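You operate a simulated robot arm through the tools that you are given. There is no shell and no other tool. Be economical: measure what you need, move in short steps, check, and stop when the job is done.

You are at the controls of a simulated two-armed robot. One attempt, no reset.

JOB
Wipe the old grease off bearing A with the red rag, then pump in fresh grease till it shows.
Fine: rag back in its place, no drip, only bearing A, grease line knob back to OFF, leave the power off. What is to be rubbed or washed off counts as gone when no trace of it is left.

Only the result counts: the job must be done as asked and must still hold three seconds after the hand-in. Knocking over, shifting, dropping, spilling or breaking anything else fails it.

ROBOT AND FRAMES
Two 6-joint arms with fingered hands on one trunk, on a base that drives. Base frame: it is fixed to the floor where the robot stands at the start and does not move with it; the origin is under the middle of the robot, x ahead of it, y to its left, z up. Lengths are in mm, angles in degrees, forces in N, time in s.
The left shoulder is at the start at [94, 155, 1240], the right one opposite. With the tool pointing down near the work surface each hand reaches from about 500 to 700 mm from the robot's upright axis, wherever it stands, measured 20 degrees to its own side. Places, roughly: elevator power button [200, -900, 1000]; grease line knob [600, 100, 1100]; old grease on bearing A [700, 300, 700]. Payload 4 kg a hand.
The TCP of each hand is the grasp point between the finger pads, 26 mm short of the fingertips. In the tool frame z runs along the fingers and y along their closing line. The gripper opens to 132 mm. The gripper's body begins 73 mm behind the TCP. The gripper is a hand of 3 fingers: y runs from the thumb to the fingers, the wrist lies at [0, 0, -224] in the tool frame, and closing takes about 1.5 s.
Orientation is that of the tool frame in the base frame, as a unit quaternion [x, y, z, w]. With the fingers straight down and closing along the base's y, the tool's x points along the base's -x, its y along +y and its z along -z.

CONTROLS
- The arms move only by the tool apply_moves. It takes "left_motion", "right_motion" or both (then of equal length, played together; a hand with none holds still); each is a list of rows, each a list of 7 numbers: the shift along the tool's x, y, z in mm, then the turn, a rotation vector about the tool's x, y, z in degrees, then the gripper command, from -1 (shut) to 1 (fully open), values between in proportion. In form: [[x, y, z, wx, wy, wz, fingers], ...]. A call has 1 to 8 rows; each row is the pose to reach, as a shift and turn from the pose commanded when the call began, along the tool's axes at that moment. Rows are played at 5 a second. More than 50 mm and 8.6 degrees between two rows, or a gripper value outside its range, and nothing of the call is played. A pose out of reach is approached as far as the arm can. The call stops where the force on the tool passes 90 N (or 10 N more than at its start, if that is more) or the arm is blocked; 0.2 s more then pass. Each finger travels about 153 mm/s and halts on what it meets, pressing with about 32 N; the grip force reading is that of the motor and also rises with nothing between the fingers. The clock runs only during rows and for 0.2 s after the last one: add rows that repeat a pose to give the fingers time. The reply holds the time, the measured pose of the TCP, the force on the tool along the base axes, the opening and the grip force, in the units named above and with some noise, with the torque about the TCP (base axes, N m) and any sound that the robot's microphone picked up.
- Cameras (640 x 400 px; columns grow to the right, rows downward): "scene" is now at [149.8, -5.5, 1526.1]; the picture's right is [-0.08, -1.00, 0.00], its down [-0.86, 0.07, -0.50] and it looks along [0.50, -0.04, -0.86] (base axes); focal length 256 px, centre (320, 200). "left" rides on the left gripper at [-61, 3, -92] in its tool frame; the picture's right is [-0.05, -1.00, 0.00], its down [0.83, -0.04, -0.56] and it looks along [0.55, -0.03, 0.83] (tool axes); focal length 230 px, centre (320, 200). "right" rides on the right gripper at [62, 3, -92] in its tool frame; the picture's right is [-0.05, 1.00, 0.00], its down [-0.83, -0.04, -0.56] and it looks along [-0.55, -0.03, 0.83] (tool axes); focal length 230 px, centre (320, 200). There is no depth. A picture from a camera that has moved, and an enlarged one, comes with that camera's place and axes in the base frame and with its lens.
- camera(camera): a new picture of that camera. The clock stands still meanwhile.
- lift_body(by): slides the trunk up (or, below 0, down) by that many mm; the arms and the scene camera ride with it, the base frame stays. It gives what a move gives, with no picture.
- drive_base(legs): drives the robot by 1 to 6 legs, each [ahead, turn to the left] in mm and degrees, along the robot's own axes; the way and the turn of a leg run together, so that a leg with both is an arc; at most 1500 mm and 180 degrees a leg. The arms and the cameras ride along, it lands a little off, and it stops where it bumps. It gives what a move gives.
- set_grasp(shape, hand): the hand has 3 fingers and takes this shape, open, in about a second: jaw (thumb against the fingers, like two jaws); tri (thumb and two fingers); tip (a fingertip pinch); poke (one finger out to press); point (the index stretched); flat (the hand flat); cup (the hand cupped); fist (a fist). The gripper value then closes the fingers along that shape, each until it touches; the sizes above hold for jaw. It gives what a move gives, with no picture.
- aim_head(pan, tilt): turns the head with the scene camera to pan (to the left, within 86 degrees either way) and tilt (down, from -29 to 69), counted from straight ahead of the robot. It gives what a move gives.
- inspect(camera, box): a new picture of the part [left, top, right, bottom] of that camera's present view, enlarged. The clock stands still meanwhile.
- finish_job(): hands the job in; it is judged then, once.

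Work in short steps. Places have to be worked out from the pictures, the camera data and where the tool is seen: move nearer, look again, correct. Check each grasp and each placing, and mend what went wrong. You have 120 turns and 88 pictures in all, those below and enlarged ones among them. Open the grippers and draw the arms clear of the work before you hand the job in, unless the task says otherwise; then end with one line.

The tools are called as name(argument=value, ...) on one line, values as JSON. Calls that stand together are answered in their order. apply_moves: Moves the arms, as the interface text tells. Its arguments: {"type":"object","properties":{"left_motion":{"type":"array","items":{"type":"array","items":{"type":"number"}}},"right_motion":{"type":"array","items":{"type":"array","items":{"type":"number"}}}},"required":[]} The other tools are called the same way: lift_body (by) slides the trunk up or down; set_grasp (shape, hand) gives the hand a shape; drive_base (legs) drives the base; aim_head (pan, tilt) turns the head that bears the scene camera; camera (camera) takes a picture; inspect (camera, box) takes an enlarged picture of a part of a camera's view; finish_job () hands the job in.

At the start:

```text
clock: 0.0
left_eef_pos: [212.2, 226.7, 582.9]
left_tcp_rot: [0.693, 0.721, -0.004, 0.002]
left_wrist_force: [0.1, 0.5, 0.3]
left_wrist_torque: [-0.01, -0.03, 0.0]
left_finger_gap: 131.8
left_grip_force: 0.1
left_shape: jaw
right_eef_pos: [211.2, -227.4, 582.7]
right_tcp_rot: [0.721, 0.693, 0.002, -0.002]
right_wrist_force: [0.2, -1.0, -0.1]
right_wrist_torque: [0.01, -0.01, -0.02]
right_finger_gap: 132.2
right_grip_force: 0.0
right_shape: jaw
trunk travel left (down, up): [-775.0, 65.0]
robot x, y, heading: [1.4, 0.4, 0.0]
head pan, tilt: [-4.5, 58.6]
```

scene: 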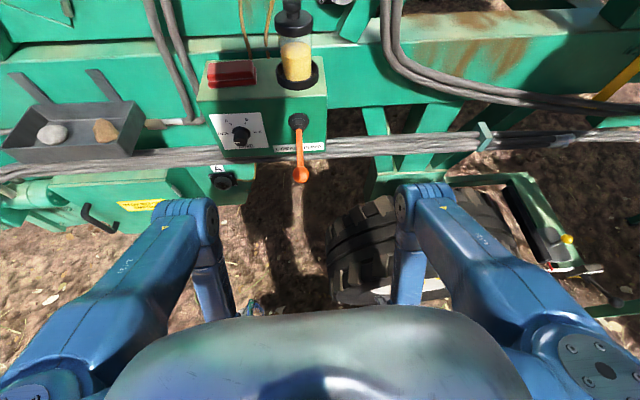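
right: 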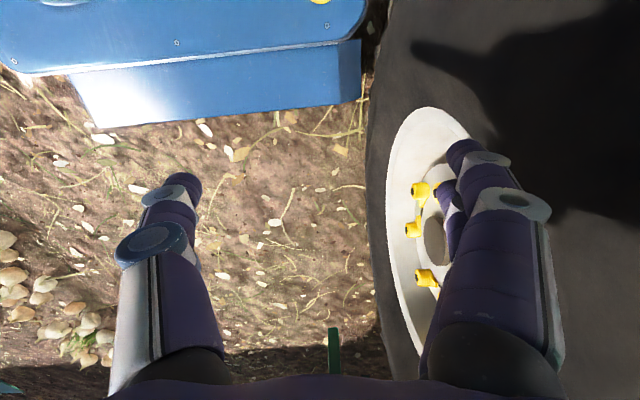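
left: 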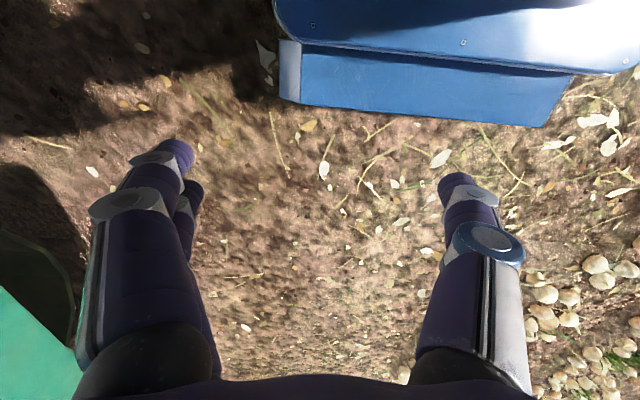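

I start with enlarged views of the pump box and bearing area and of the surroundings.

inspect(camera="scene", box=[180, 0, 340, 200])

aim_head(pan=20, tilt=40)

camera(camera="scene")

```text
2.00 times, centred on (260, 100) of scene
camera zoom: at [149.8, -5.5, 1526.1], right [-0.08, -1.0, 0.0], down [-0.86, 0.07, -0.5], along [0.5, -0.04, -0.86], focal length 511 px, centre (440, 400)
```

zoom: 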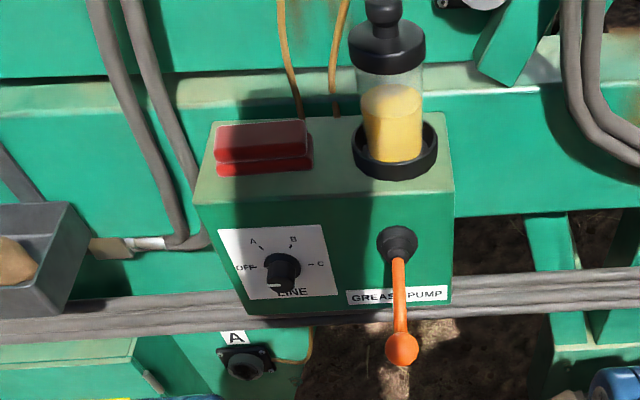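

```text
clock: 0.9
left_eef_pos: [202.3, 227.6, 585.7]
left_tcp_rot: [0.694, 0.72, 0.004, 0.008]
left_wrist_force: [0.2, 0.2, 0.3]
left_wrist_torque: [0.01, -0.03, 0.05]
left_finger_gap: 132.0
left_grip_force: 0.1
left_shape: jaw
right_eef_pos: [202.0, -226.3, 585.7]
right_tcp_rot: [0.722, 0.692, 0.008, 0.003]
right_wrist_force: [0.3, -0.7, -1.5]
right_wrist_torque: [0.01, 0.05, -0.03]
right_finger_gap: 132.0
right_grip_force: 0.1
right_shape: jaw
trunk travel left (down, up): [-775.0, 65.0]
robot x, y, heading: [1.2, 3.7, 0.1]
head pan, tilt: [20.0, 40.0]
```

```text
83 pictures are left
camera scene: at [162.2, 28.8, 1551.0], right [0.34, -0.94, -0.01], down [-0.62, -0.22, -0.75], along [0.71, 0.26, -0.66], focal length 256 px, centre (320, 200)
```

scene: 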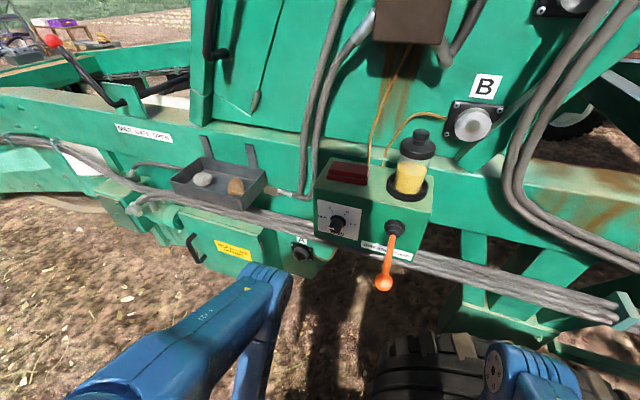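

Now I zoom in on the bearings, the knob dial and the rag.

inspect(camera="scene", box=[270, 150, 430, 250])

inspect(camera="scene", box=[270, 220, 350, 270])

inspect(camera="scene", box=[400, 50, 560, 150])

```text
4.00 times, centred on (350, 200) of scene
camera zoom: at [162.2, 28.8, 1551.0], right [0.34, -0.94, -0.01], down [-0.62, -0.22, -0.75], along [0.71, 0.26, -0.66], focal length 1022 px, centre (200, 200)
```

zoom: 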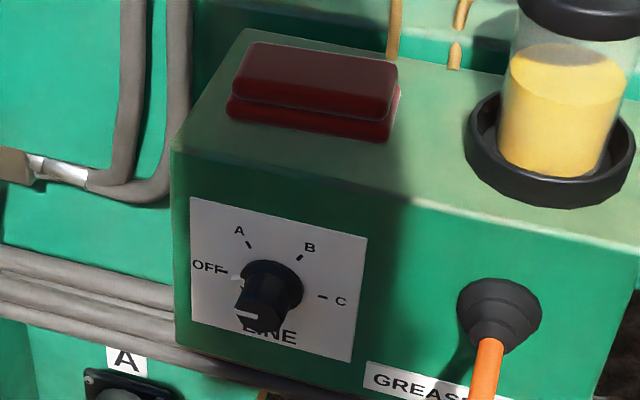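

```text
8.00 times, centred on (310, 245) of scene
camera zoom: at [162.2, 28.8, 1551.0], right [0.34, -0.94, -0.01], down [-0.62, -0.22, -0.75], along [0.71, 0.26, -0.66], focal length 2045 px, centre (400, -160)
```

zoom: 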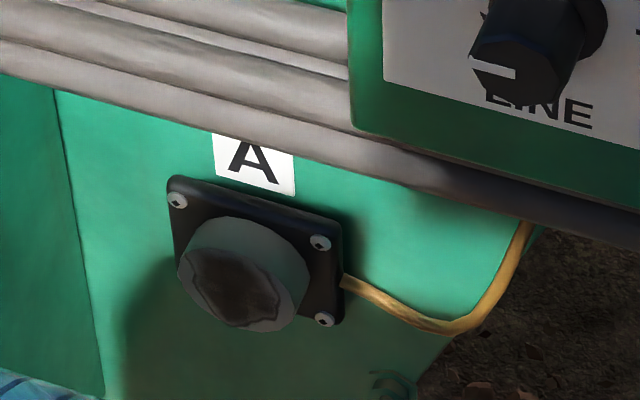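

```text
4.00 times, centred on (480, 100) of scene
camera zoom: at [162.2, 28.8, 1551.0], right [0.34, -0.94, -0.01], down [-0.62, -0.22, -0.75], along [0.71, 0.26, -0.66], focal length 1022 px, centre (-320, 600)
```

zoom: 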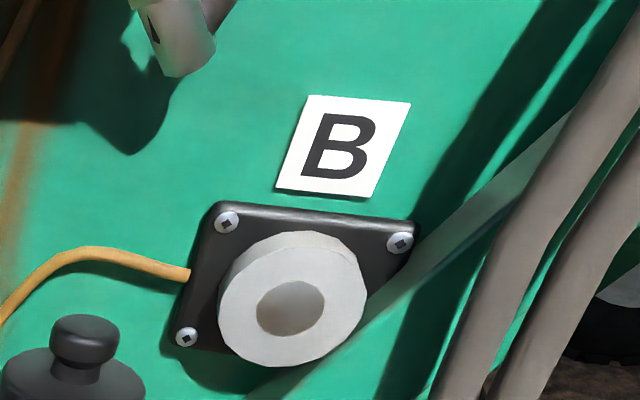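

Knob points to OFF; the rag lies folded on the pump box and the old grease is on A's front face. I back off 250 mm to gain room for a level tool and a second viewpoint.

drive_base(legs=[[-250, 0]])

aim_head(pan=15, tilt=35)

camera(camera="scene")

inspect(camera="scene", box=[260, 120, 420, 220])

```text
clock: 2.7
left_eef_pos: [-44.9, 227.7, 585.9]
left_tcp_rot: [0.692, 0.722, 0.004, 0.008]
left_wrist_force: [0.3, 0.1, 0.9]
left_wrist_torque: [-0.01, 0.01, -0.01]
left_finger_gap: 132.2
left_grip_force: 0.2
left_shape: jaw
right_eef_pos: [-41.6, -227.5, 585.2]
right_tcp_rot: [0.719, 0.695, 0.008, 0.004]
right_wrist_force: [0.1, 0.0, 0.2]
right_wrist_torque: [-0.01, -0.05, 0.03]
right_finger_gap: 132.2
right_grip_force: 0.2
right_shape: jaw
trunk travel left (down, up): [-775.0, 65.0]
robot x, y, heading: [-248.1, -0.1, 0.3]
head pan, tilt: [20.0, 40.0]
```

```text
clock: 3.4
left_eef_pos: [-54.8, 228.4, 589.1]
left_tcp_rot: [0.692, 0.722, 0.01, 0.015]
left_wrist_force: [-0.3, 0.2, -0.1]
left_wrist_torque: [-0.04, -0.01, 0.03]
left_finger_gap: 132.1
left_grip_force: 0.1
left_shape: jaw
right_eef_pos: [-52.7, -227.2, 590.0]
right_tcp_rot: [0.72, 0.694, 0.015, 0.01]
right_wrist_force: [0.6, 0.4, 0.4]
right_wrist_torque: [0.02, 0.03, -0.02]
right_finger_gap: 132.0
right_grip_force: 0.0
right_shape: jaw
trunk travel left (down, up): [-775.0, 65.0]
robot x, y, heading: [-247.5, -0.7, 0.2]
head pan, tilt: [15.0, 35.0]
```

```text
79 pictures are left
camera scene: at [-78.7, 23.2, 1558.5], right [0.26, -0.96, 0.0], down [-0.57, -0.15, -0.81], along [0.78, 0.22, -0.59], focal length 256 px, centre (320, 200)
```

scene: 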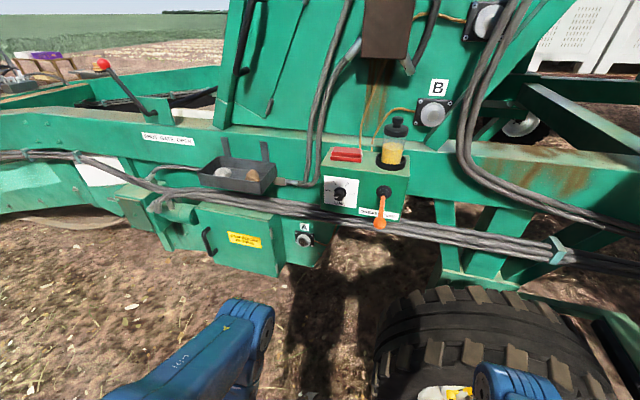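

```text
4.00 times, centred on (340, 170) of scene
camera zoom: at [-78.7, 23.2, 1558.5], right [0.26, -0.96, 0.0], down [-0.57, -0.15, -0.81], along [0.78, 0.22, -0.59], focal length 1022 px, centre (240, 320)
```

zoom: 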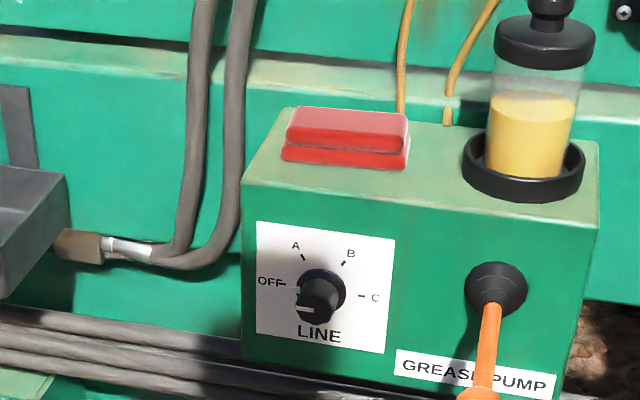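

Estimates: rag ≈ x 631–688, y 93–183, z 1185–1207; knob ≈ [600,150,1070]; bearing A face ≈ [715,320,717]. I move the left hand forward and up while clear of the machine.

apply_moves(left_motion=[[0, 48, -10, 0, 0, 0, 1], [0, 94, -20, 0, 0, 0, 1], [0, 140, -35, 0, 0, 0, 1], [0, 185, -50, 0, 0, 0, 1], [0, 225, -72, 0, 0, 0, 1], [0, 250, -110, 0, 0, 0, 1], [0, 255, -158, 0, 0, 0, 1], [0, 255, -206, 0, 0, 0, 1]])

apply_moves(left_motion=[[0, 0, -49, 0, 0, 0, 1], [0, 0, -98, 0, 0, 0, 1], [0, 0, -147, 0, 0, 0, 1], [0, 0, -196, 0, 0, 0, 1], [0, 0, -245, 0, 0, 0, 1], [0, 0, -294, 0, 0, 0, 1], [0, 0, -343, 0, 0, 0, 1], [0, 0, -392, 0, 0, 0, 1]])

```text
clock: 5.2
left_eef_pos: [202.4, 233.8, 807.1]
left_tcp_rot: [0.692, 0.722, 0.007, 0.015]
left_wrist_force: [-0.6, -0.4, 0.1]
left_wrist_torque: [0.02, -0.01, 0.02]
left_finger_gap: 132.1
left_grip_force: 0.1
left_shape: jaw
right_eef_pos: [-52.1, -227.8, 590.2]
right_tcp_rot: [0.719, 0.695, 0.016, 0.01]
right_wrist_force: [-0.2, 0.9, -0.6]
right_wrist_torque: [0.0, -0.02, 0.02]
right_finger_gap: 132.0
right_grip_force: 0.0
right_shape: jaw
trunk travel left (down, up): [-775.0, 65.0]
robot x, y, heading: [-243.3, -0.3, 0.5]
head pan, tilt: [15.0, 35.0]
```

```text
clock: 7.0
left_eef_pos: [204.1, 243.2, 1167.9]
left_tcp_rot: [0.692, 0.722, -0.005, 0.0]
left_wrist_force: [0.3, 0.1, 0.4]
left_wrist_torque: [0.02, 0.03, 0.04]
left_finger_gap: 132.1
left_grip_force: 0.0
left_shape: jaw
left hand out of reach, approached as far as the arm can: row 8
right_eef_pos: [-51.1, -227.2, 588.6]
right_tcp_rot: [0.72, 0.694, 0.015, 0.009]
right_wrist_force: [1.2, 1.3, -0.1]
right_wrist_torque: [-0.02, -0.02, 0.02]
right_finger_gap: 131.9
right_grip_force: 0.0
right_shape: jaw
trunk travel left (down, up): [-775.0, 65.0]
robot x, y, heading: [-245.6, 0.5, 0.1]
head pan, tilt: [15.0, 35.0]
```

The left hand topped out at z≈1168; I raise the trunk fully and test reaching further out and up.

lift_body(by=65)

apply_moves(left_motion=[[0, 40, 0, 0, 0, 0, 1], [0, 80, 0, 0, 0, 0, 1], [0, 120, 0, 0, 0, 0, 1], [0, 120, -40, 0, 0, 0, 1], [0, 120, -80, 0, 0, 0, 1]])

```text
clock: 8.0
left_eef_pos: [201.8, 243.6, 1231.5]
left_tcp_rot: [0.691, 0.723, -0.005, 0.0]
left_wrist_force: [-0.2, 0.1, -0.6]
left_wrist_torque: [0.03, -0.01, -0.02]
left_finger_gap: 131.9
left_grip_force: 0.0
left_shape: jaw
right_eef_pos: [-51.8, -226.3, 654.9]
right_tcp_rot: [0.719, 0.695, 0.015, 0.009]
right_wrist_force: [1.5, -1.0, 0.4]
right_wrist_torque: [0.02, 0.02, 0.01]
right_finger_gap: 132.1
right_grip_force: 0.1
right_shape: jaw
trunk travel left (down, up): [-840.0, 0.0]
robot x, y, heading: [-248.9, 2.0, 0.3]
head pan, tilt: [15.0, 35.0]
```

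```text
clock: 9.2
left_eef_pos: [320.8, 248.7, 1331.9]
left_tcp_rot: [0.692, 0.722, 0.009, 0.014]
left_wrist_force: [0.2, -0.2, 0.2]
left_wrist_torque: [-0.04, -0.01, 0.04]
left_finger_gap: 132.1
left_grip_force: 0.0
left_shape: jaw
right_eef_pos: [-52.6, -227.1, 653.9]
right_tcp_rot: [0.719, 0.695, 0.016, 0.01]
right_wrist_force: [0.6, -0.3, -0.1]
right_wrist_torque: [-0.02, -0.02, 0.03]
right_finger_gap: 131.9
right_grip_force: 0.0
right_shape: jaw
trunk travel left (down, up): [-840.0, 0.0]
robot x, y, heading: [-248.3, -0.2, 0.2]
head pan, tilt: [15.0, 35.0]
```

Reach at z 1332 is fine. I shift the left hand right over the rag line and drive forward part way, then look.

apply_moves(left_motion=[[-40, 0, 0, 0, 0, 0, 1], [-75, 0, 0, 0, 0, 0, 0.5], [-100, 0, 0, 0, 0, 0, 0.3]])

drive_base(legs=[[240, 0]])

camera(camera="scene")

camera(camera="left")

```text
clock: 10.0
left_eef_pos: [327.7, 150.0, 1330.6]
left_tcp_rot: [0.691, 0.723, 0.008, 0.014]
left_wrist_force: [0.5, 0.2, 0.5]
left_wrist_torque: [0.01, 0.03, 0.02]
left_finger_gap: 86.1
left_grip_force: 0.2
left_shape: jaw
right_eef_pos: [-52.2, -226.9, 654.0]
right_tcp_rot: [0.72, 0.694, 0.015, 0.008]
right_wrist_force: [0.7, -0.8, -0.6]
right_wrist_torque: [0.02, -0.02, 0.03]
right_finger_gap: 132.1
right_grip_force: 0.0
right_shape: jaw
trunk travel left (down, up): [-840.0, 0.0]
robot x, y, heading: [-248.6, 1.2, 0.3]
head pan, tilt: [15.0, 35.0]
```

```text
clock: 11.8
left_eef_pos: [563.3, 150.6, 1332.8]
left_tcp_rot: [0.692, 0.722, 0.01, 0.016]
left_wrist_force: [0.2, -0.1, 0.2]
left_wrist_torque: [0.0, -0.04, -0.01]
left_finger_gap: 86.0
left_grip_force: 0.0
left_shape: jaw
right_eef_pos: [186.1, -226.5, 654.4]
right_tcp_rot: [0.72, 0.693, 0.017, 0.01]
right_wrist_force: [0.4, 0.8, -0.5]
right_wrist_torque: [0.01, -0.03, 0.0]
right_finger_gap: 131.9
right_grip_force: 0.1
right_shape: jaw
trunk travel left (down, up): [-840.0, 0.0]
robot x, y, heading: [-1.1, 0.3, 0.1]
head pan, tilt: [15.0, 35.0]
```

```text
77 pictures are left
camera scene: at [158.7, 23.4, 1624.1], right [0.26, -0.97, 0.0], down [-0.57, -0.15, -0.81], along [0.78, 0.21, -0.59], focal length 256 px, centre (320, 200)
```

scene: 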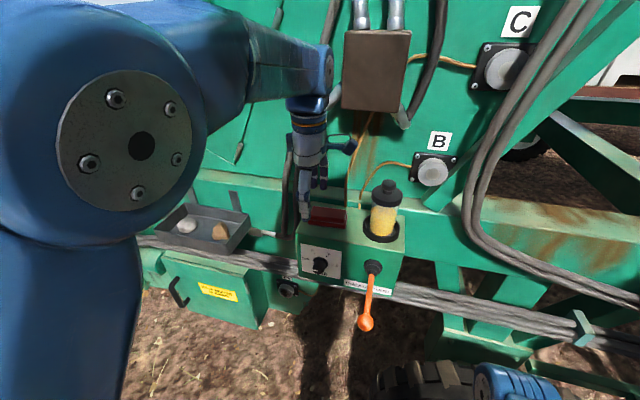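

```text
76 pictures are left
camera left: at [565.6, 89.1, 1426.1], right [-0.99, -0.09, -0.04], down [-0.1, 0.83, 0.55], along [-0.02, 0.55, -0.84], focal length 230 px, centre (320, 200)
```

left: 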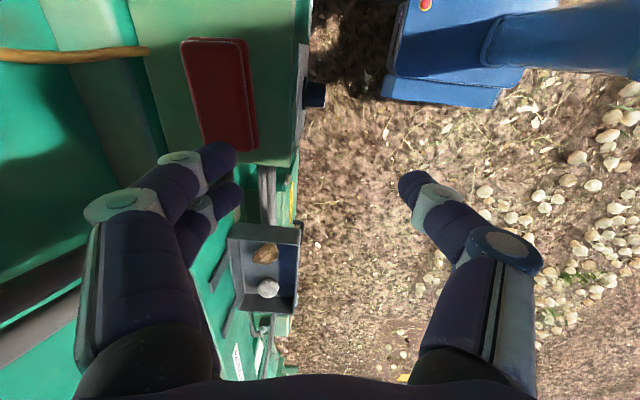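

Left view puts the rag at x≈636–683, y≈95–181. I drive 50 mm nearer, shift the hand over the rag, lower to z≈1262, and look.

drive_base(legs=[[50, 0]])

apply_moves(left_motion=[[-3, 25, 0, 0, 0, 0, 0.3], [-8, 47, 0, 0, 0, 0, 0.3], [-8, 47, 35, 0, 0, 0, 0.3], [-8, 47, 70, 0, 0, 0, 0.3]])

camera(camera="left")

inspect(camera="scene", box=[260, 130, 420, 230])

```text
clock: 12.9
left_eef_pos: [543.6, 150.6, 1353.6]
left_tcp_rot: [0.691, 0.722, 0.023, 0.027]
left_wrist_force: [0.4, 0.1, 0.1]
left_wrist_torque: [0.02, 0.04, 0.0]
left_finger_gap: 85.7
left_grip_force: 0.1
left_shape: jaw
right_eef_pos: [193.6, -226.9, 662.7]
right_tcp_rot: [0.722, 0.691, 0.03, 0.026]
right_wrist_force: [0.0, -0.1, 0.3]
right_wrist_torque: [-0.01, -0.02, 0.01]
right_finger_gap: 132.0
right_grip_force: 0.0
right_shape: jaw
trunk travel left (down, up): [-840.0, 0.0]
robot x, y, heading: [29.1, -0.4, -0.1]
head pan, tilt: [15.0, 35.0]
stopped in leg 1: the robot was blocked; the commanded pose is now the measured one
```

```text
clock: 13.9
left_eef_pos: [596.1, 143.1, 1292.0]
left_tcp_rot: [0.692, 0.721, 0.026, 0.031]
left_wrist_force: [0.6, 0.1, -1.0]
left_wrist_torque: [-0.01, 0.04, 0.0]
left_finger_gap: 85.7
left_grip_force: 0.2
left_shape: jaw
right_eef_pos: [193.4, -227.2, 662.9]
right_tcp_rot: [0.721, 0.692, 0.031, 0.026]
right_wrist_force: [-0.8, 0.7, 0.7]
right_wrist_torque: [0.0, -0.03, 0.01]
right_finger_gap: 131.8
right_grip_force: 0.1
right_shape: jaw
trunk travel left (down, up): [-840.0, 0.0]
robot x, y, heading: [32.6, 1.8, -0.6]
head pan, tilt: [15.0, 35.0]
```

```text
75 pictures are left
camera left: at [594.3, 81.7, 1384.9], right [-0.99, -0.09, -0.08], down [-0.12, 0.83, 0.54], along [0.01, 0.55, -0.84], focal length 230 px, centre (320, 200)
```

left: 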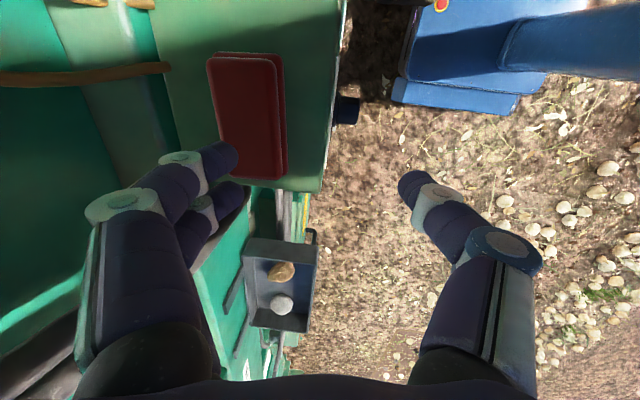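

```text
4.00 times, centred on (340, 180) of scene
camera zoom: at [203.5, 22.4, 1623.2], right [0.25, -0.97, -0.01], down [-0.57, -0.14, -0.81], along [0.78, 0.21, -0.59], focal length 1022 px, centre (240, 280)
```

zoom: 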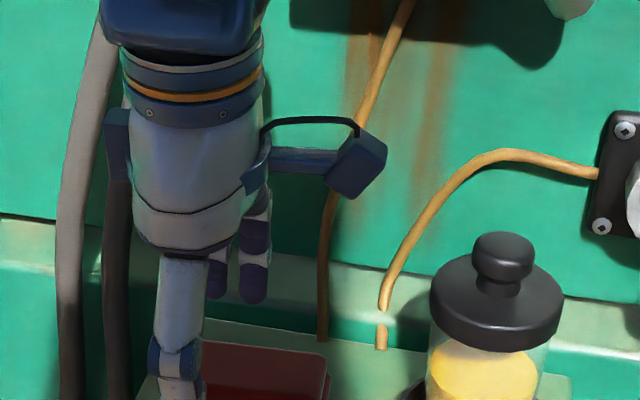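

The base bumped something at x≈30 and is slightly tilted; I back off 22 mm and use the arm's reach instead.

drive_base(legs=[[-22, 0]])

apply_moves(left_motion=[[0, 40, -5, 0, 0, 0, 0.3], [0, 70, -10, 0, 0, 0, 0.3]])

camera(camera="left")

```text
clock: 14.7
left_eef_pos: [580.1, 143.2, 1288.5]
left_tcp_rot: [0.691, 0.722, 0.023, 0.029]
left_wrist_force: [0.1, 1.0, -0.1]
left_wrist_torque: [-0.03, 0.03, 0.01]
left_finger_gap: 85.8
left_grip_force: 0.1
left_shape: jaw
right_eef_pos: [175.9, -226.5, 662.8]
right_tcp_rot: [0.722, 0.691, 0.03, 0.024]
right_wrist_force: [0.8, -0.5, -0.4]
right_wrist_torque: [0.04, 0.07, -0.02]
right_finger_gap: 132.0
right_grip_force: 0.1
right_shape: jaw
trunk travel left (down, up): [-840.0, 0.0]
robot x, y, heading: [11.1, -2.5, -0.4]
head pan, tilt: [15.0, 35.0]
```

```text
clock: 15.3
left_eef_pos: [628.0, 149.2, 1312.8]
left_tcp_rot: [0.69, 0.722, 0.027, 0.034]
left_wrist_force: [0.7, 0.8, 0.6]
left_wrist_torque: [-0.02, 0.07, -0.02]
left_finger_gap: 85.7
left_grip_force: 0.0
left_shape: jaw
right_eef_pos: [166.3, -226.9, 664.9]
right_tcp_rot: [0.721, 0.691, 0.035, 0.031]
right_wrist_force: [0.4, -0.7, 0.8]
right_wrist_torque: [0.0, 0.02, 0.02]
right_finger_gap: 131.8
right_grip_force: 0.0
right_shape: jaw
trunk travel left (down, up): [-840.0, 0.0]
robot x, y, heading: [4.8, 1.3, -0.3]
head pan, tilt: [15.0, 35.0]
```

```text
73 pictures are left
camera left: at [626.7, 87.4, 1406.3], right [-0.99, -0.1, -0.09], down [-0.13, 0.83, 0.54], along [0.02, 0.55, -0.84], focal length 230 px, centre (320, 200)
```

left: 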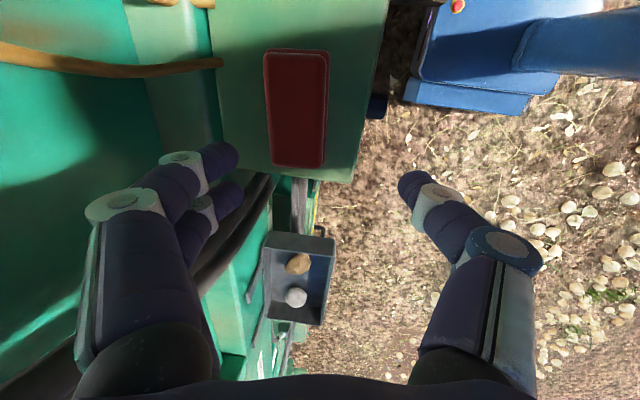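

The rag is at x≈632–683, y≈94–178. I go to above it and lower to z≈1250.

apply_moves(left_motion=[[-11, 19, 20, 0, 0, 0, 0.3], [-11, 19, 45, 0, 0, 0, 0.3], [-11, 19, 65, 0, 0, 0, 0.3], [-11, 19, 65, 0, 0, 0, 0.3]])

camera(camera="left")

```text
clock: 15.9
left_eef_pos: [622.0, 138.6, 1288.7]
left_tcp_rot: [0.689, 0.723, 0.037, 0.042]
left_wrist_force: [0.1, 0.7, -0.1]
left_wrist_torque: [-0.03, -0.03, -0.01]
left_finger_gap: 86.0
left_grip_force: 0.1
left_shape: jaw
right_eef_pos: [149.0, -227.5, 669.4]
right_tcp_rot: [0.721, 0.69, 0.045, 0.039]
right_wrist_force: [0.5, 0.9, -1.1]
right_wrist_torque: [0.0, -0.02, 0.01]
right_finger_gap: 132.1
right_grip_force: 0.1
right_shape: jaw
trunk travel left (down, up): [-840.0, 0.0]
robot x, y, heading: [10.5, -1.2, -0.3]
head pan, tilt: [15.0, 35.0]
stopped in row 3 (left hand): the arm was blocked; the commanded pose is now the measured one
```

```text
72 pictures are left
camera left: at [617.6, 76.5, 1380.4], right [-0.99, -0.1, -0.11], down [-0.15, 0.83, 0.54], along [0.04, 0.55, -0.83], focal length 230 px, centre (320, 200)
```

left: 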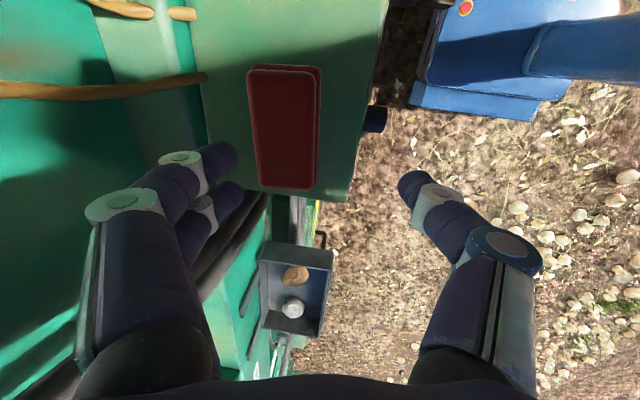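

The arm is blocked and the body is leaning back, so something is touching. I look at the arm with the head camera.

aim_head(pan=15, tilt=10)

camera(camera="scene")

camera(camera="right")

```text
clock: 16.8
left_eef_pos: [621.3, 137.7, 1287.9]
left_tcp_rot: [0.688, 0.723, 0.037, 0.043]
left_wrist_force: [0.1, -0.4, 0.2]
left_wrist_torque: [0.0, -0.01, -0.04]
left_finger_gap: 85.7
left_grip_force: 0.0
left_shape: jaw
right_eef_pos: [149.5, -226.9, 668.9]
right_tcp_rot: [0.721, 0.691, 0.044, 0.039]
right_wrist_force: [0.7, 0.4, -0.3]
right_wrist_torque: [-0.03, -0.04, 0.01]
right_finger_gap: 131.8
right_grip_force: 0.0
right_shape: jaw
trunk travel left (down, up): [-840.0, 0.0]
robot x, y, heading: [6.1, 0.2, -0.3]
head pan, tilt: [15.0, 10.0]
```

```text
71 pictures are left
camera scene: at [184.2, 23.9, 1663.5], right [0.25, -0.97, 0.0], down [-0.19, -0.04, -0.98], along [0.95, 0.25, -0.19], focal length 256 px, centre (320, 200)
```

scene: 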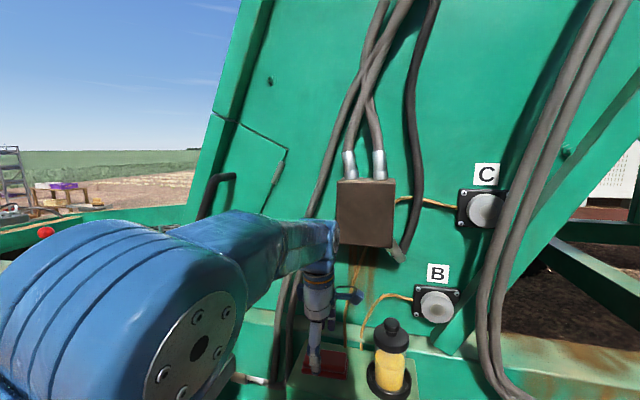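

```text
70 pictures are left
camera right: at [144.3, -166.1, 761.3], right [0.99, -0.09, 0.12], down [-0.14, -0.83, 0.54], along [0.05, -0.55, -0.84], focal length 230 px, centre (320, 200)
```

right: 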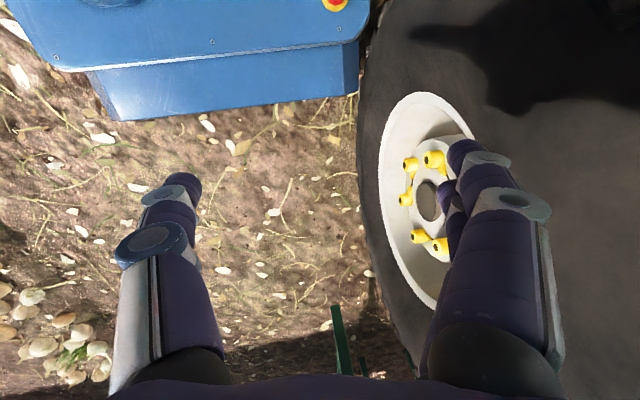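

The wrist is touching the junction box above. I'll use a tilted approach with the jaws closing along y instead: back the hand off and up, then roll it 90° about the tool axis.

apply_moves(left_motion=[[0, -45, 0, 0, 0, 0, 0.3], [0, -90, 0, 0, 0, 0, 0.3], [0, -130, 0, 0, 0, 0, 0.6], [0, -130, 0, 0, 0, 0, 1]])

apply_moves(left_motion=[[0, 0, 0, 0, 0, 8.5, 1], [0, 0, 0, 0, 0, 17, 1], [0, 0, 0, 0, 0, 25.5, 1], [0, 0, 0, 0, 0, 34, 1], [0, 0, 0, 0, 0, 42.5, 1], [0, 0, 0, 0, 0, 51, 1], [0, 0, 0, 0, 0, 59.5, 1], [0, 0, 0, 0, 0, 68, 1]])

```text
clock: 18.0
left_eef_pos: [462.6, 133.6, 1223.7]
left_tcp_rot: [0.686, 0.727, -0.028, 0.005]
left_wrist_force: [0.9, 0.8, 0.1]
left_wrist_torque: [-0.04, -0.01, 0.02]
left_finger_gap: 132.0
left_grip_force: 0.1
left_shape: jaw
right_eef_pos: [136.2, -225.6, 671.6]
right_tcp_rot: [0.72, 0.69, 0.052, 0.044]
right_wrist_force: [-0.2, 0.0, 0.2]
right_wrist_torque: [0.02, -0.03, 0.01]
right_finger_gap: 132.1
right_grip_force: 0.0
right_shape: jaw
trunk travel left (down, up): [-840.0, 0.0]
robot x, y, heading: [10.4, -0.2, -0.3]
head pan, tilt: [15.0, 10.0]
stopped in row 4 (left hand): the arm was blocked; the commanded pose is now the measured one
```

```text
clock: 19.8
left_eef_pos: [469.0, 134.0, 1230.4]
left_tcp_rot: [0.976, 0.219, -0.007, 0.02]
left_wrist_force: [0.3, -0.7, 0.3]
left_wrist_torque: [-0.04, 0.0, -0.01]
left_finger_gap: 131.9
left_grip_force: 0.2
left_shape: jaw
left hand out of reach, approached as far as the arm can: row 1, 2, 3, 4, 5, 6, 7, 8
right_eef_pos: [138.1, -228.3, 672.2]
right_tcp_rot: [0.72, 0.69, 0.051, 0.044]
right_wrist_force: [0.5, 0.7, -0.3]
right_wrist_torque: [-0.02, 0.01, 0.0]
right_finger_gap: 132.3
right_grip_force: 0.0
right_shape: jaw
trunk travel left (down, up): [-840.0, 0.0]
robot x, y, heading: [11.7, -2.7, -0.5]
head pan, tilt: [15.0, 10.0]
```

Readings show the whole robot pitched back about 5.8°. I look again to find what is in contact.

camera(camera="scene")

aim_head(pan=30, tilt=65)

camera(camera="scene")

```text
69 pictures are left
camera scene: at [181.6, 33.4, 1651.8], right [0.36, -0.93, -0.01], down [-0.29, -0.1, -0.95], along [0.89, 0.34, -0.31], focal length 256 px, centre (320, 200)
```

scene: 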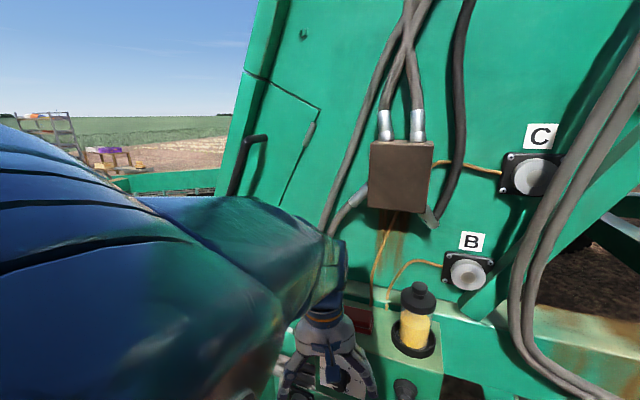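

```text
clock: 21.0
left_eef_pos: [471.3, 134.3, 1236.1]
left_tcp_rot: [0.976, 0.219, 0.001, 0.016]
left_wrist_force: [0.5, -0.2, -0.8]
left_wrist_torque: [-0.01, 0.01, 0.05]
left_finger_gap: 132.1
left_grip_force: 0.1
left_shape: jaw
right_eef_pos: [137.6, -225.9, 671.4]
right_tcp_rot: [0.72, 0.691, 0.05, 0.044]
right_wrist_force: [-0.1, 0.6, -1.2]
right_wrist_torque: [-0.02, -0.01, 0.01]
right_finger_gap: 132.2
right_grip_force: 0.1
right_shape: jaw
trunk travel left (down, up): [-840.0, 0.0]
robot x, y, heading: [8.8, -3.2, -0.3]
head pan, tilt: [30.0, 65.0]
```

```text
68 pictures are left
camera scene: at [170.1, 42.1, 1620.0], right [0.48, -0.88, -0.01], down [-0.55, -0.29, -0.78], along [0.69, 0.38, -0.62], focal length 256 px, centre (320, 200)
```

scene: 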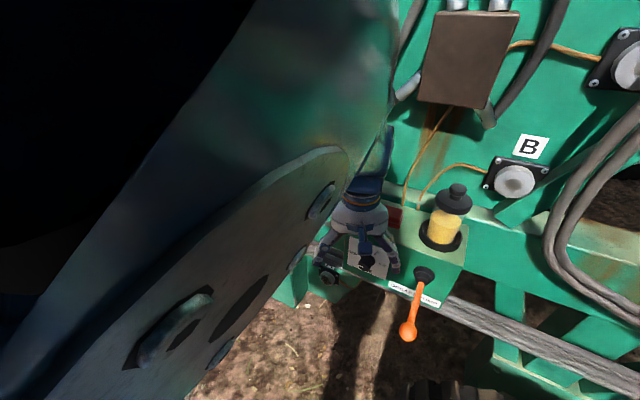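

The left elbow is folded against the head. I drive well back, then stretch the left hand outward and forward to free it.

drive_base(legs=[[-350, 0]])

apply_moves(left_motion=[[10, 25, 0, 0, 0, -8, 1], [20, 50, 20, 0, 0, -16, 1], [40, 75, 40, 0, 0, -24, 1], [60, 90, 70, 0, 0, -32, 1], [80, 90, 100, 0, 0, -40, 1], [90, 90, 130, 0, 0, -48, 1], [100, 90, 160, 0, 0, -56, 1], [110, 90, 190, 0, 0, -64, 1]])

aim_head(pan=15, tilt=35)

```text
clock: 23.3
left_eef_pos: [126.7, 136.1, 1235.4]
left_tcp_rot: [0.977, 0.214, 0.001, 0.016]
left_wrist_force: [-0.5, 0.4, -0.2]
left_wrist_torque: [0.0, 0.03, 0.01]
left_finger_gap: 132.4
left_grip_force: 0.1
left_shape: jaw
right_eef_pos: [-208.7, -223.7, 671.5]
right_tcp_rot: [0.722, 0.689, 0.051, 0.045]
right_wrist_force: [-0.7, -0.3, -0.9]
right_wrist_torque: [-0.06, 0.0, 0.02]
right_finger_gap: 131.9
right_grip_force: 0.2
right_shape: jaw
trunk travel left (down, up): [-840.0, 0.0]
robot x, y, heading: [-337.5, 2.6, -0.6]
head pan, tilt: [30.0, 65.0]
```

```text
clock: 25.1
left_eef_pos: [249.0, 96.0, 1057.4]
left_tcp_rot: [0.713, 0.701, 0.003, 0.017]
left_wrist_force: [0.5, -0.6, -0.6]
left_wrist_torque: [0.0, 0.01, 0.03]
left_finger_gap: 132.3
left_grip_force: 0.1
left_shape: jaw
left hand out of reach, approached as far as the arm can: row 2, 3, 4
right_eef_pos: [-219.9, -224.9, 673.2]
right_tcp_rot: [0.721, 0.689, 0.057, 0.051]
right_wrist_force: [-0.2, 0.3, 0.1]
right_wrist_torque: [0.0, 0.0, 0.03]
right_finger_gap: 132.2
right_grip_force: 0.1
right_shape: jaw
trunk travel left (down, up): [-840.0, 0.0]
robot x, y, heading: [-333.6, 8.7, -0.7]
head pan, tilt: [30.0, 65.0]
```

```text
clock: 26.0
left_eef_pos: [248.6, 96.3, 1060.7]
left_tcp_rot: [0.713, 0.701, 0.002, 0.02]
left_wrist_force: [0.6, 0.2, 0.6]
left_wrist_torque: [-0.03, 0.03, -0.04]
left_finger_gap: 131.7
left_grip_force: 0.0
left_shape: jaw
right_eef_pos: [-221.0, -224.9, 675.0]
right_tcp_rot: [0.721, 0.688, 0.058, 0.051]
right_wrist_force: [0.1, 0.1, 0.8]
right_wrist_torque: [0.02, -0.02, 0.0]
right_finger_gap: 132.1
right_grip_force: 0.0
right_shape: jaw
trunk travel left (down, up): [-840.0, 0.0]
robot x, y, heading: [-333.8, 5.6, -0.4]
head pan, tilt: [15.0, 35.0]
```

The right hand's tilt suggests the body leans back; I check with the camera's axes.

camera(camera="scene")

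```text
67 pictures are left
camera scene: at [-167.6, 24.7, 1623.4], right [0.25, -0.97, 0.0], down [-0.57, -0.14, -0.81], along [0.78, 0.2, -0.59], focal length 256 px, centre (320, 200)
```

scene: 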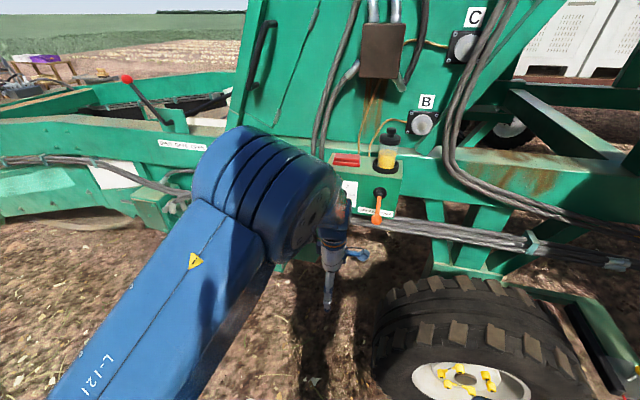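

The body is upright; only idle arms creep. The earlier contact was the wrist on the junction box (x≈597). Now, in free space, I shift the hand left and roll it −90° so it closes along y.

apply_moves(left_motion=[[15, 0, 0, 0, 0, -8.5, 1], [30, 0, 0, 0, 0, -17, 1], [45, 0, 0, 0, 0, -25.5, 1], [60, 0, 0, 0, 0, -34, 1], [75, 0, 0, 0, 0, -42.5, 1], [90, 0, 0, 0, 0, -51, 1], [100, 0, 0, 0, 0, -59.5, 1], [110, 0, 0, 0, 0, -68, 1]])

apply_moves(left_motion=[[0, 0, 0, 0, 0, -7, 1], [0, 0, 0, 0, 0, -14, 1], [0, 0, 0, 0, 0, -21, 1]])

```text
clock: 27.8
left_eef_pos: [248.5, 204.5, 1056.0]
left_tcp_rot: [0.199, 0.98, -0.012, 0.017]
left_wrist_force: [0.0, -0.3, 0.2]
left_wrist_torque: [0.02, 0.01, -0.02]
left_finger_gap: 132.1
left_grip_force: 0.1
left_shape: jaw
right_eef_pos: [-221.8, -224.2, 674.0]
right_tcp_rot: [0.721, 0.689, 0.058, 0.051]
right_wrist_force: [0.6, 0.2, 0.2]
right_wrist_torque: [-0.04, -0.05, 0.03]
right_finger_gap: 132.2
right_grip_force: 0.1
right_shape: jaw
trunk travel left (down, up): [-840.0, 0.0]
robot x, y, heading: [-338.9, 5.9, -0.6]
head pan, tilt: [15.0, 35.0]
```

```text
clock: 28.6
left_eef_pos: [249.6, 205.3, 1057.1]
left_tcp_rot: [0.018, 1.0, -0.013, 0.015]
left_wrist_force: [0.2, 0.9, 0.3]
left_wrist_torque: [0.0, 0.01, -0.02]
left_finger_gap: 131.8
left_grip_force: 0.1
left_shape: jaw
right_eef_pos: [-220.8, -224.9, 672.7]
right_tcp_rot: [0.721, 0.689, 0.058, 0.051]
right_wrist_force: [0.2, 0.1, 0.9]
right_wrist_torque: [-0.01, 0.02, 0.0]
right_finger_gap: 131.8
right_grip_force: 0.0
right_shape: jaw
trunk travel left (down, up): [-840.0, 0.0]
robot x, y, heading: [-336.6, 1.5, -0.8]
head pan, tilt: [15.0, 35.0]
```

The roll works. Now pitch the fingers up to 30° below level while raising the hand.

apply_moves(left_motion=[[0, 0, -15, 0, -7.5, 0, 1], [0, 0, -35, 0, -15, 0, 1], [0, 0, -60, 0, -22.5, 0, 1], [0, 0, -85, 0, -30, 0, 1], [0, 0, -110, 0, -37.5, 0, 1], [0, 0, -135, 0, -45, 0, 1], [0, 0, -160, 0, -52.5, 0, 1], [0, 0, -190, 0, -60, 0, 1]])

camera(camera="left")

camera(camera="scene")

```text
clock: 30.4
left_eef_pos: [236.7, 174.4, 1252.8]
left_tcp_rot: [-0.001, 0.867, -0.033, 0.497]
left_wrist_force: [0.6, 0.4, 0.3]
left_wrist_torque: [0.01, 0.04, 0.0]
left_finger_gap: 132.0
left_grip_force: 0.1
left_shape: jaw
left hand out of reach, approached as far as the arm can: row 5, 6, 7, 8
right_eef_pos: [-221.1, -225.9, 674.0]
right_tcp_rot: [0.721, 0.689, 0.058, 0.051]
right_wrist_force: [-1.1, 1.0, -0.2]
right_wrist_torque: [0.01, 0.02, -0.03]
right_finger_gap: 131.9
right_grip_force: 0.0
right_shape: jaw
trunk travel left (down, up): [-840.0, 0.0]
robot x, y, heading: [-339.7, 1.5, -0.5]
head pan, tilt: [15.0, 35.0]
```

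```text
66 pictures are left
camera left: at [188.5, 184.9, 1351.9], right [-0.01, -0.99, 0.1], down [-0.9, -0.04, -0.44], along [0.44, -0.09, -0.89], focal length 230 px, centre (320, 200)
```

left: 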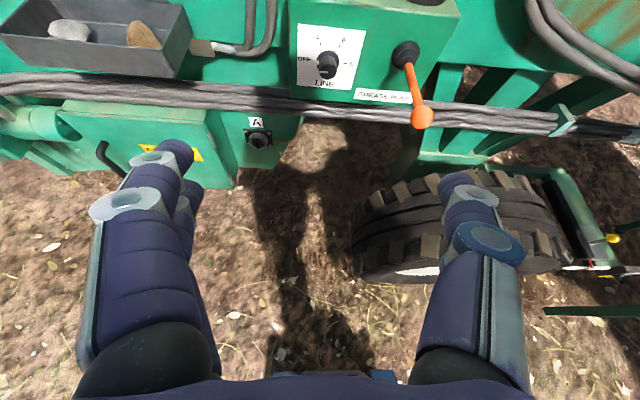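

```text
65 pictures are left
camera scene: at [-169.3, 25.0, 1623.2], right [0.29, -0.96, -0.01], down [-0.57, -0.16, -0.81], along [0.77, 0.24, -0.59], focal length 256 px, centre (320, 200)
```

scene: 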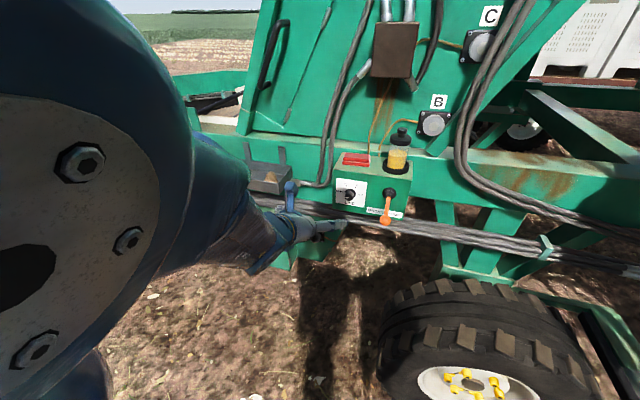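

Good pose. I test extending 75 mm further forward here in the clear, levelling the hand's small roll/yaw.

apply_moves(left_motion=[[-8, -8, 39, -1.6, 0, 1, 1], [-16, -16, 78, -3.3, 0, 2, 1], [-16, -16, 78, -3.3, 0, 2, 1]])

aim_head(pan=10, tilt=30)

```text
clock: 31.2
left_eef_pos: [302.4, 150.9, 1282.9]
left_tcp_rot: [-0.011, 0.862, -0.021, 0.507]
left_wrist_force: [-0.4, -0.5, 0.5]
left_wrist_torque: [0.01, 0.0, -0.02]
left_finger_gap: 131.8
left_grip_force: 0.1
left_shape: jaw
left hand out of reach, approached as far as the arm can: row 1, 2, 3
right_eef_pos: [-220.7, -223.7, 674.9]
right_tcp_rot: [0.72, 0.689, 0.056, 0.052]
right_wrist_force: [0.4, -0.2, -0.7]
right_wrist_torque: [-0.03, 0.02, -0.02]
right_finger_gap: 132.1
right_grip_force: 0.0
right_shape: jaw
trunk travel left (down, up): [-840.0, 0.0]
robot x, y, heading: [-337.6, 2.6, -0.5]
head pan, tilt: [15.0, 35.0]
```

```text
clock: 31.9
left_eef_pos: [301.1, 150.7, 1281.3]
left_tcp_rot: [-0.01, 0.863, -0.021, 0.504]
left_wrist_force: [-0.9, -0.3, 0.2]
left_wrist_torque: [-0.01, -0.01, 0.01]
left_finger_gap: 131.9
left_grip_force: 0.1
left_shape: jaw
right_eef_pos: [-220.7, -224.0, 674.7]
right_tcp_rot: [0.721, 0.688, 0.057, 0.051]
right_wrist_force: [0.2, -0.4, 0.0]
right_wrist_torque: [-0.03, 0.0, 0.02]
right_finger_gap: 131.9
right_grip_force: 0.0
right_shape: jaw
trunk travel left (down, up): [-840.0, 0.0]
robot x, y, heading: [-338.8, 2.0, -0.8]
head pan, tilt: [10.0, 30.0]
```

Still a reach limit while the wrist is high, so I flatten the hand to about 18° below level and lower it toward z≈1215.

apply_moves(left_motion=[[19, 8, 10, 0, -4, 1, 1], [38, 16, 20, 0, -8, 2, 1], [56, 23, 31, 0, -12, 2.5, 1], [56, 23, 31, 0, -12, 2.5, 1]])

camera(camera="scene")

```text
clock: 33.1
left_eef_pos: [243.9, 160.3, 1251.9]
left_tcp_rot: [0.006, 0.863, -0.049, 0.504]
left_wrist_force: [-0.2, -0.3, -0.1]
left_wrist_torque: [-0.01, -0.03, -0.03]
left_finger_gap: 131.9
left_grip_force: 0.0
left_shape: jaw
left hand out of reach, approached as far as the arm can: row 1, 2, 3, 4
right_eef_pos: [-234.2, -224.5, 676.3]
right_tcp_rot: [0.721, 0.688, 0.065, 0.058]
right_wrist_force: [-0.3, 0.8, -0.6]
right_wrist_torque: [0.0, -0.02, -0.01]
right_finger_gap: 131.8
right_grip_force: 0.0
right_shape: jaw
trunk travel left (down, up): [-840.0, 0.0]
robot x, y, heading: [-336.4, 1.6, -0.4]
head pan, tilt: [10.0, 30.0]
stopped in row 4 (left hand): the arm was blocked; the commanded pose is now the measured one
```

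```text
64 pictures are left
camera scene: at [-163.9, 19.7, 1636.6], right [0.18, -0.98, 0.0], down [-0.46, -0.08, -0.89], along [0.87, 0.17, -0.46], focal length 256 px, centre (320, 200)
```

scene: 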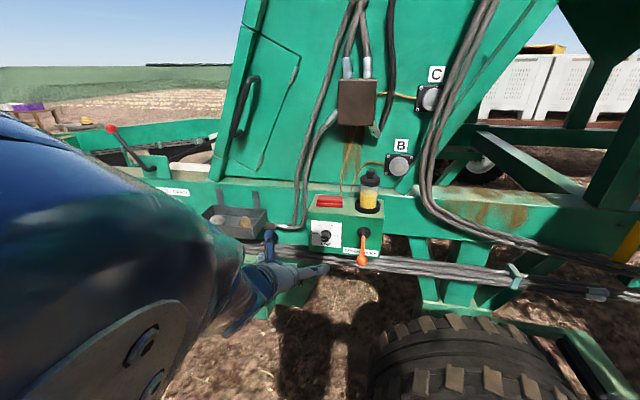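

The elbow is folded up by the head; the arm wants to be stretched further. I extend the hand ~170 mm forward and 40 mm left to lower the elbow.

apply_moves(left_motion=[[-12, 10, 32, 0, 0, 0, 1], [-24, 20, 64, 0, 0, 0, 1], [-36, 31, 95, 0, 0, 0, 1], [-48, 42, 127, 0, 0, 0, 1], [-60, 52, 159, 0, 0, 0, 1], [-60, 52, 159, 0, 0, 0, 1]])

camera(camera="scene")

```text
clock: 34.5
left_eef_pos: [417.5, 195.4, 1273.9]
left_tcp_rot: [0.023, 0.844, -0.036, 0.534]
left_wrist_force: [0.2, -0.3, -0.2]
left_wrist_torque: [0.01, 0.01, 0.02]
left_finger_gap: 132.2
left_grip_force: 0.1
left_shape: jaw
left hand out of reach, approached as far as the arm can: row 1, 2, 3, 4
right_eef_pos: [-233.3, -223.6, 677.9]
right_tcp_rot: [0.721, 0.688, 0.064, 0.058]
right_wrist_force: [-0.3, 0.5, 0.5]
right_wrist_torque: [-0.01, 0.0, -0.02]
right_finger_gap: 132.1
right_grip_force: 0.0
right_shape: jaw
trunk travel left (down, up): [-840.0, 0.0]
robot x, y, heading: [-336.5, 4.5, -0.4]
head pan, tilt: [10.0, 30.0]
```

```text
63 pictures are left
camera scene: at [-164.3, 17.5, 1631.3], right [0.16, -0.99, 0.0], down [-0.51, -0.08, -0.86], along [0.85, 0.14, -0.52], focal length 256 px, centre (320, 200)
```

scene: 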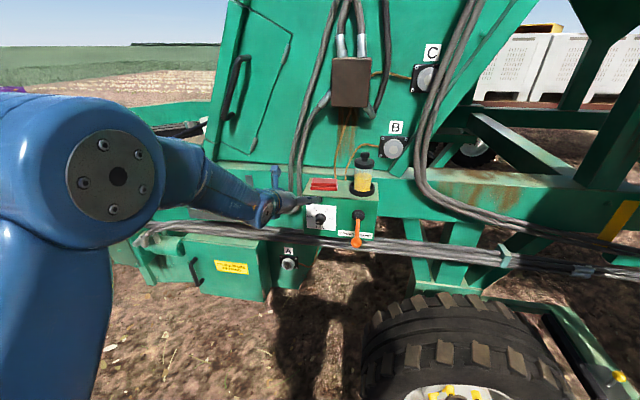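

The elbow now sits clear. I level the yaw and lower to z≈1230, then take the left view.

apply_moves(left_motion=[[20, 1, 10, -2.2, 0, 0, 1], [41, 2, 19, -4.5, 0, 0, 1], [41, 2, 19, -4.5, 0, 0, 1]])

camera(camera="left")

```text
clock: 35.3
left_eef_pos: [437.1, 220.3, 1245.2]
left_tcp_rot: [0.021, 0.85, -0.028, 0.525]
left_wrist_force: [-0.7, -0.1, 0.3]
left_wrist_torque: [0.01, -0.03, 0.0]
left_finger_gap: 132.0
left_grip_force: 0.0
left_shape: jaw
left hand out of reach, approached as far as the arm can: row 1, 2, 3
right_eef_pos: [-233.6, -226.6, 676.7]
right_tcp_rot: [0.721, 0.688, 0.064, 0.057]
right_wrist_force: [0.2, -0.9, 0.6]
right_wrist_torque: [0.03, 0.02, 0.03]
right_finger_gap: 132.2
right_grip_force: 0.1
right_shape: jaw
trunk travel left (down, up): [-840.0, 0.0]
robot x, y, heading: [-336.5, 5.7, -0.5]
head pan, tilt: [10.0, 30.0]
```

```text
62 pictures are left
camera left: at [382.4, 229.0, 1341.3], right [-0.04, -1.0, 0.07], down [-0.87, 0.0, -0.49], along [0.49, -0.08, -0.87], focal length 230 px, centre (320, 200)
```

left: 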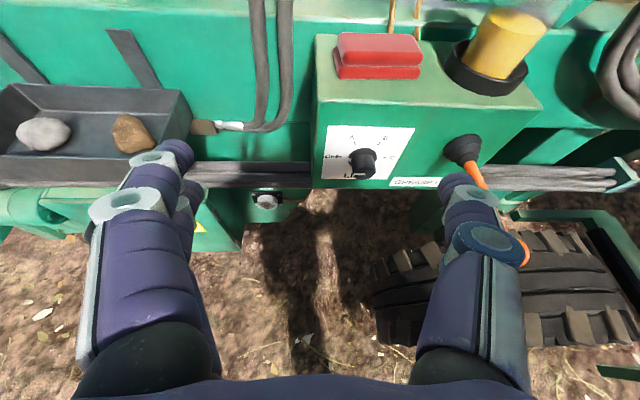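

Clear view of rag and box. The robot stands too far left for this arm, so I do a reverse S-curve to shift it ~70 mm right, then come forward, stopping short.

drive_base(legs=[[-105, 39], [-105, -39], [330, 0]])

camera(camera="left")

```text
clock: 41.4
left_eef_pos: [570.6, 136.0, 1247.1]
left_tcp_rot: [0.024, 0.85, -0.031, 0.525]
left_wrist_force: [0.1, 0.2, -0.5]
left_wrist_torque: [0.01, 0.0, 0.03]
left_finger_gap: 132.0
left_grip_force: 0.1
left_shape: jaw
right_eef_pos: [-104.5, -299.7, 677.4]
right_tcp_rot: [0.725, 0.683, 0.063, 0.058]
right_wrist_force: [0.1, -0.4, 0.8]
right_wrist_torque: [-0.01, -0.05, 0.0]
right_finger_gap: 132.0
right_grip_force: 0.1
right_shape: jaw
trunk travel left (down, up): [-840.0, 0.0]
robot x, y, heading: [-204.4, -68.3, -1.1]
head pan, tilt: [10.0, 30.0]
```

```text
61 pictures are left
camera left: at [517.1, 145.8, 1341.8], right [-0.05, -1.0, 0.07], down [-0.87, 0.01, -0.49], along [0.49, -0.09, -0.87], focal length 230 px, centre (320, 200)
```

left: 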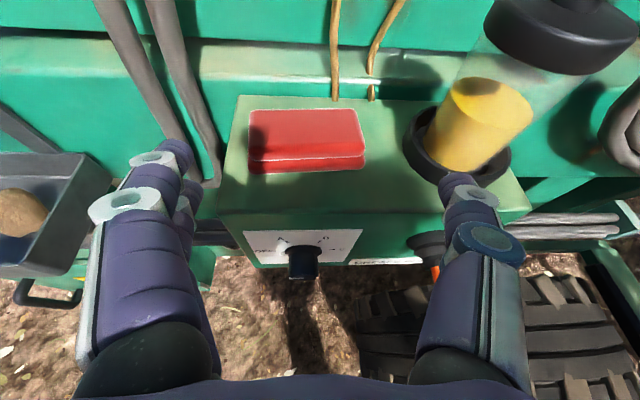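

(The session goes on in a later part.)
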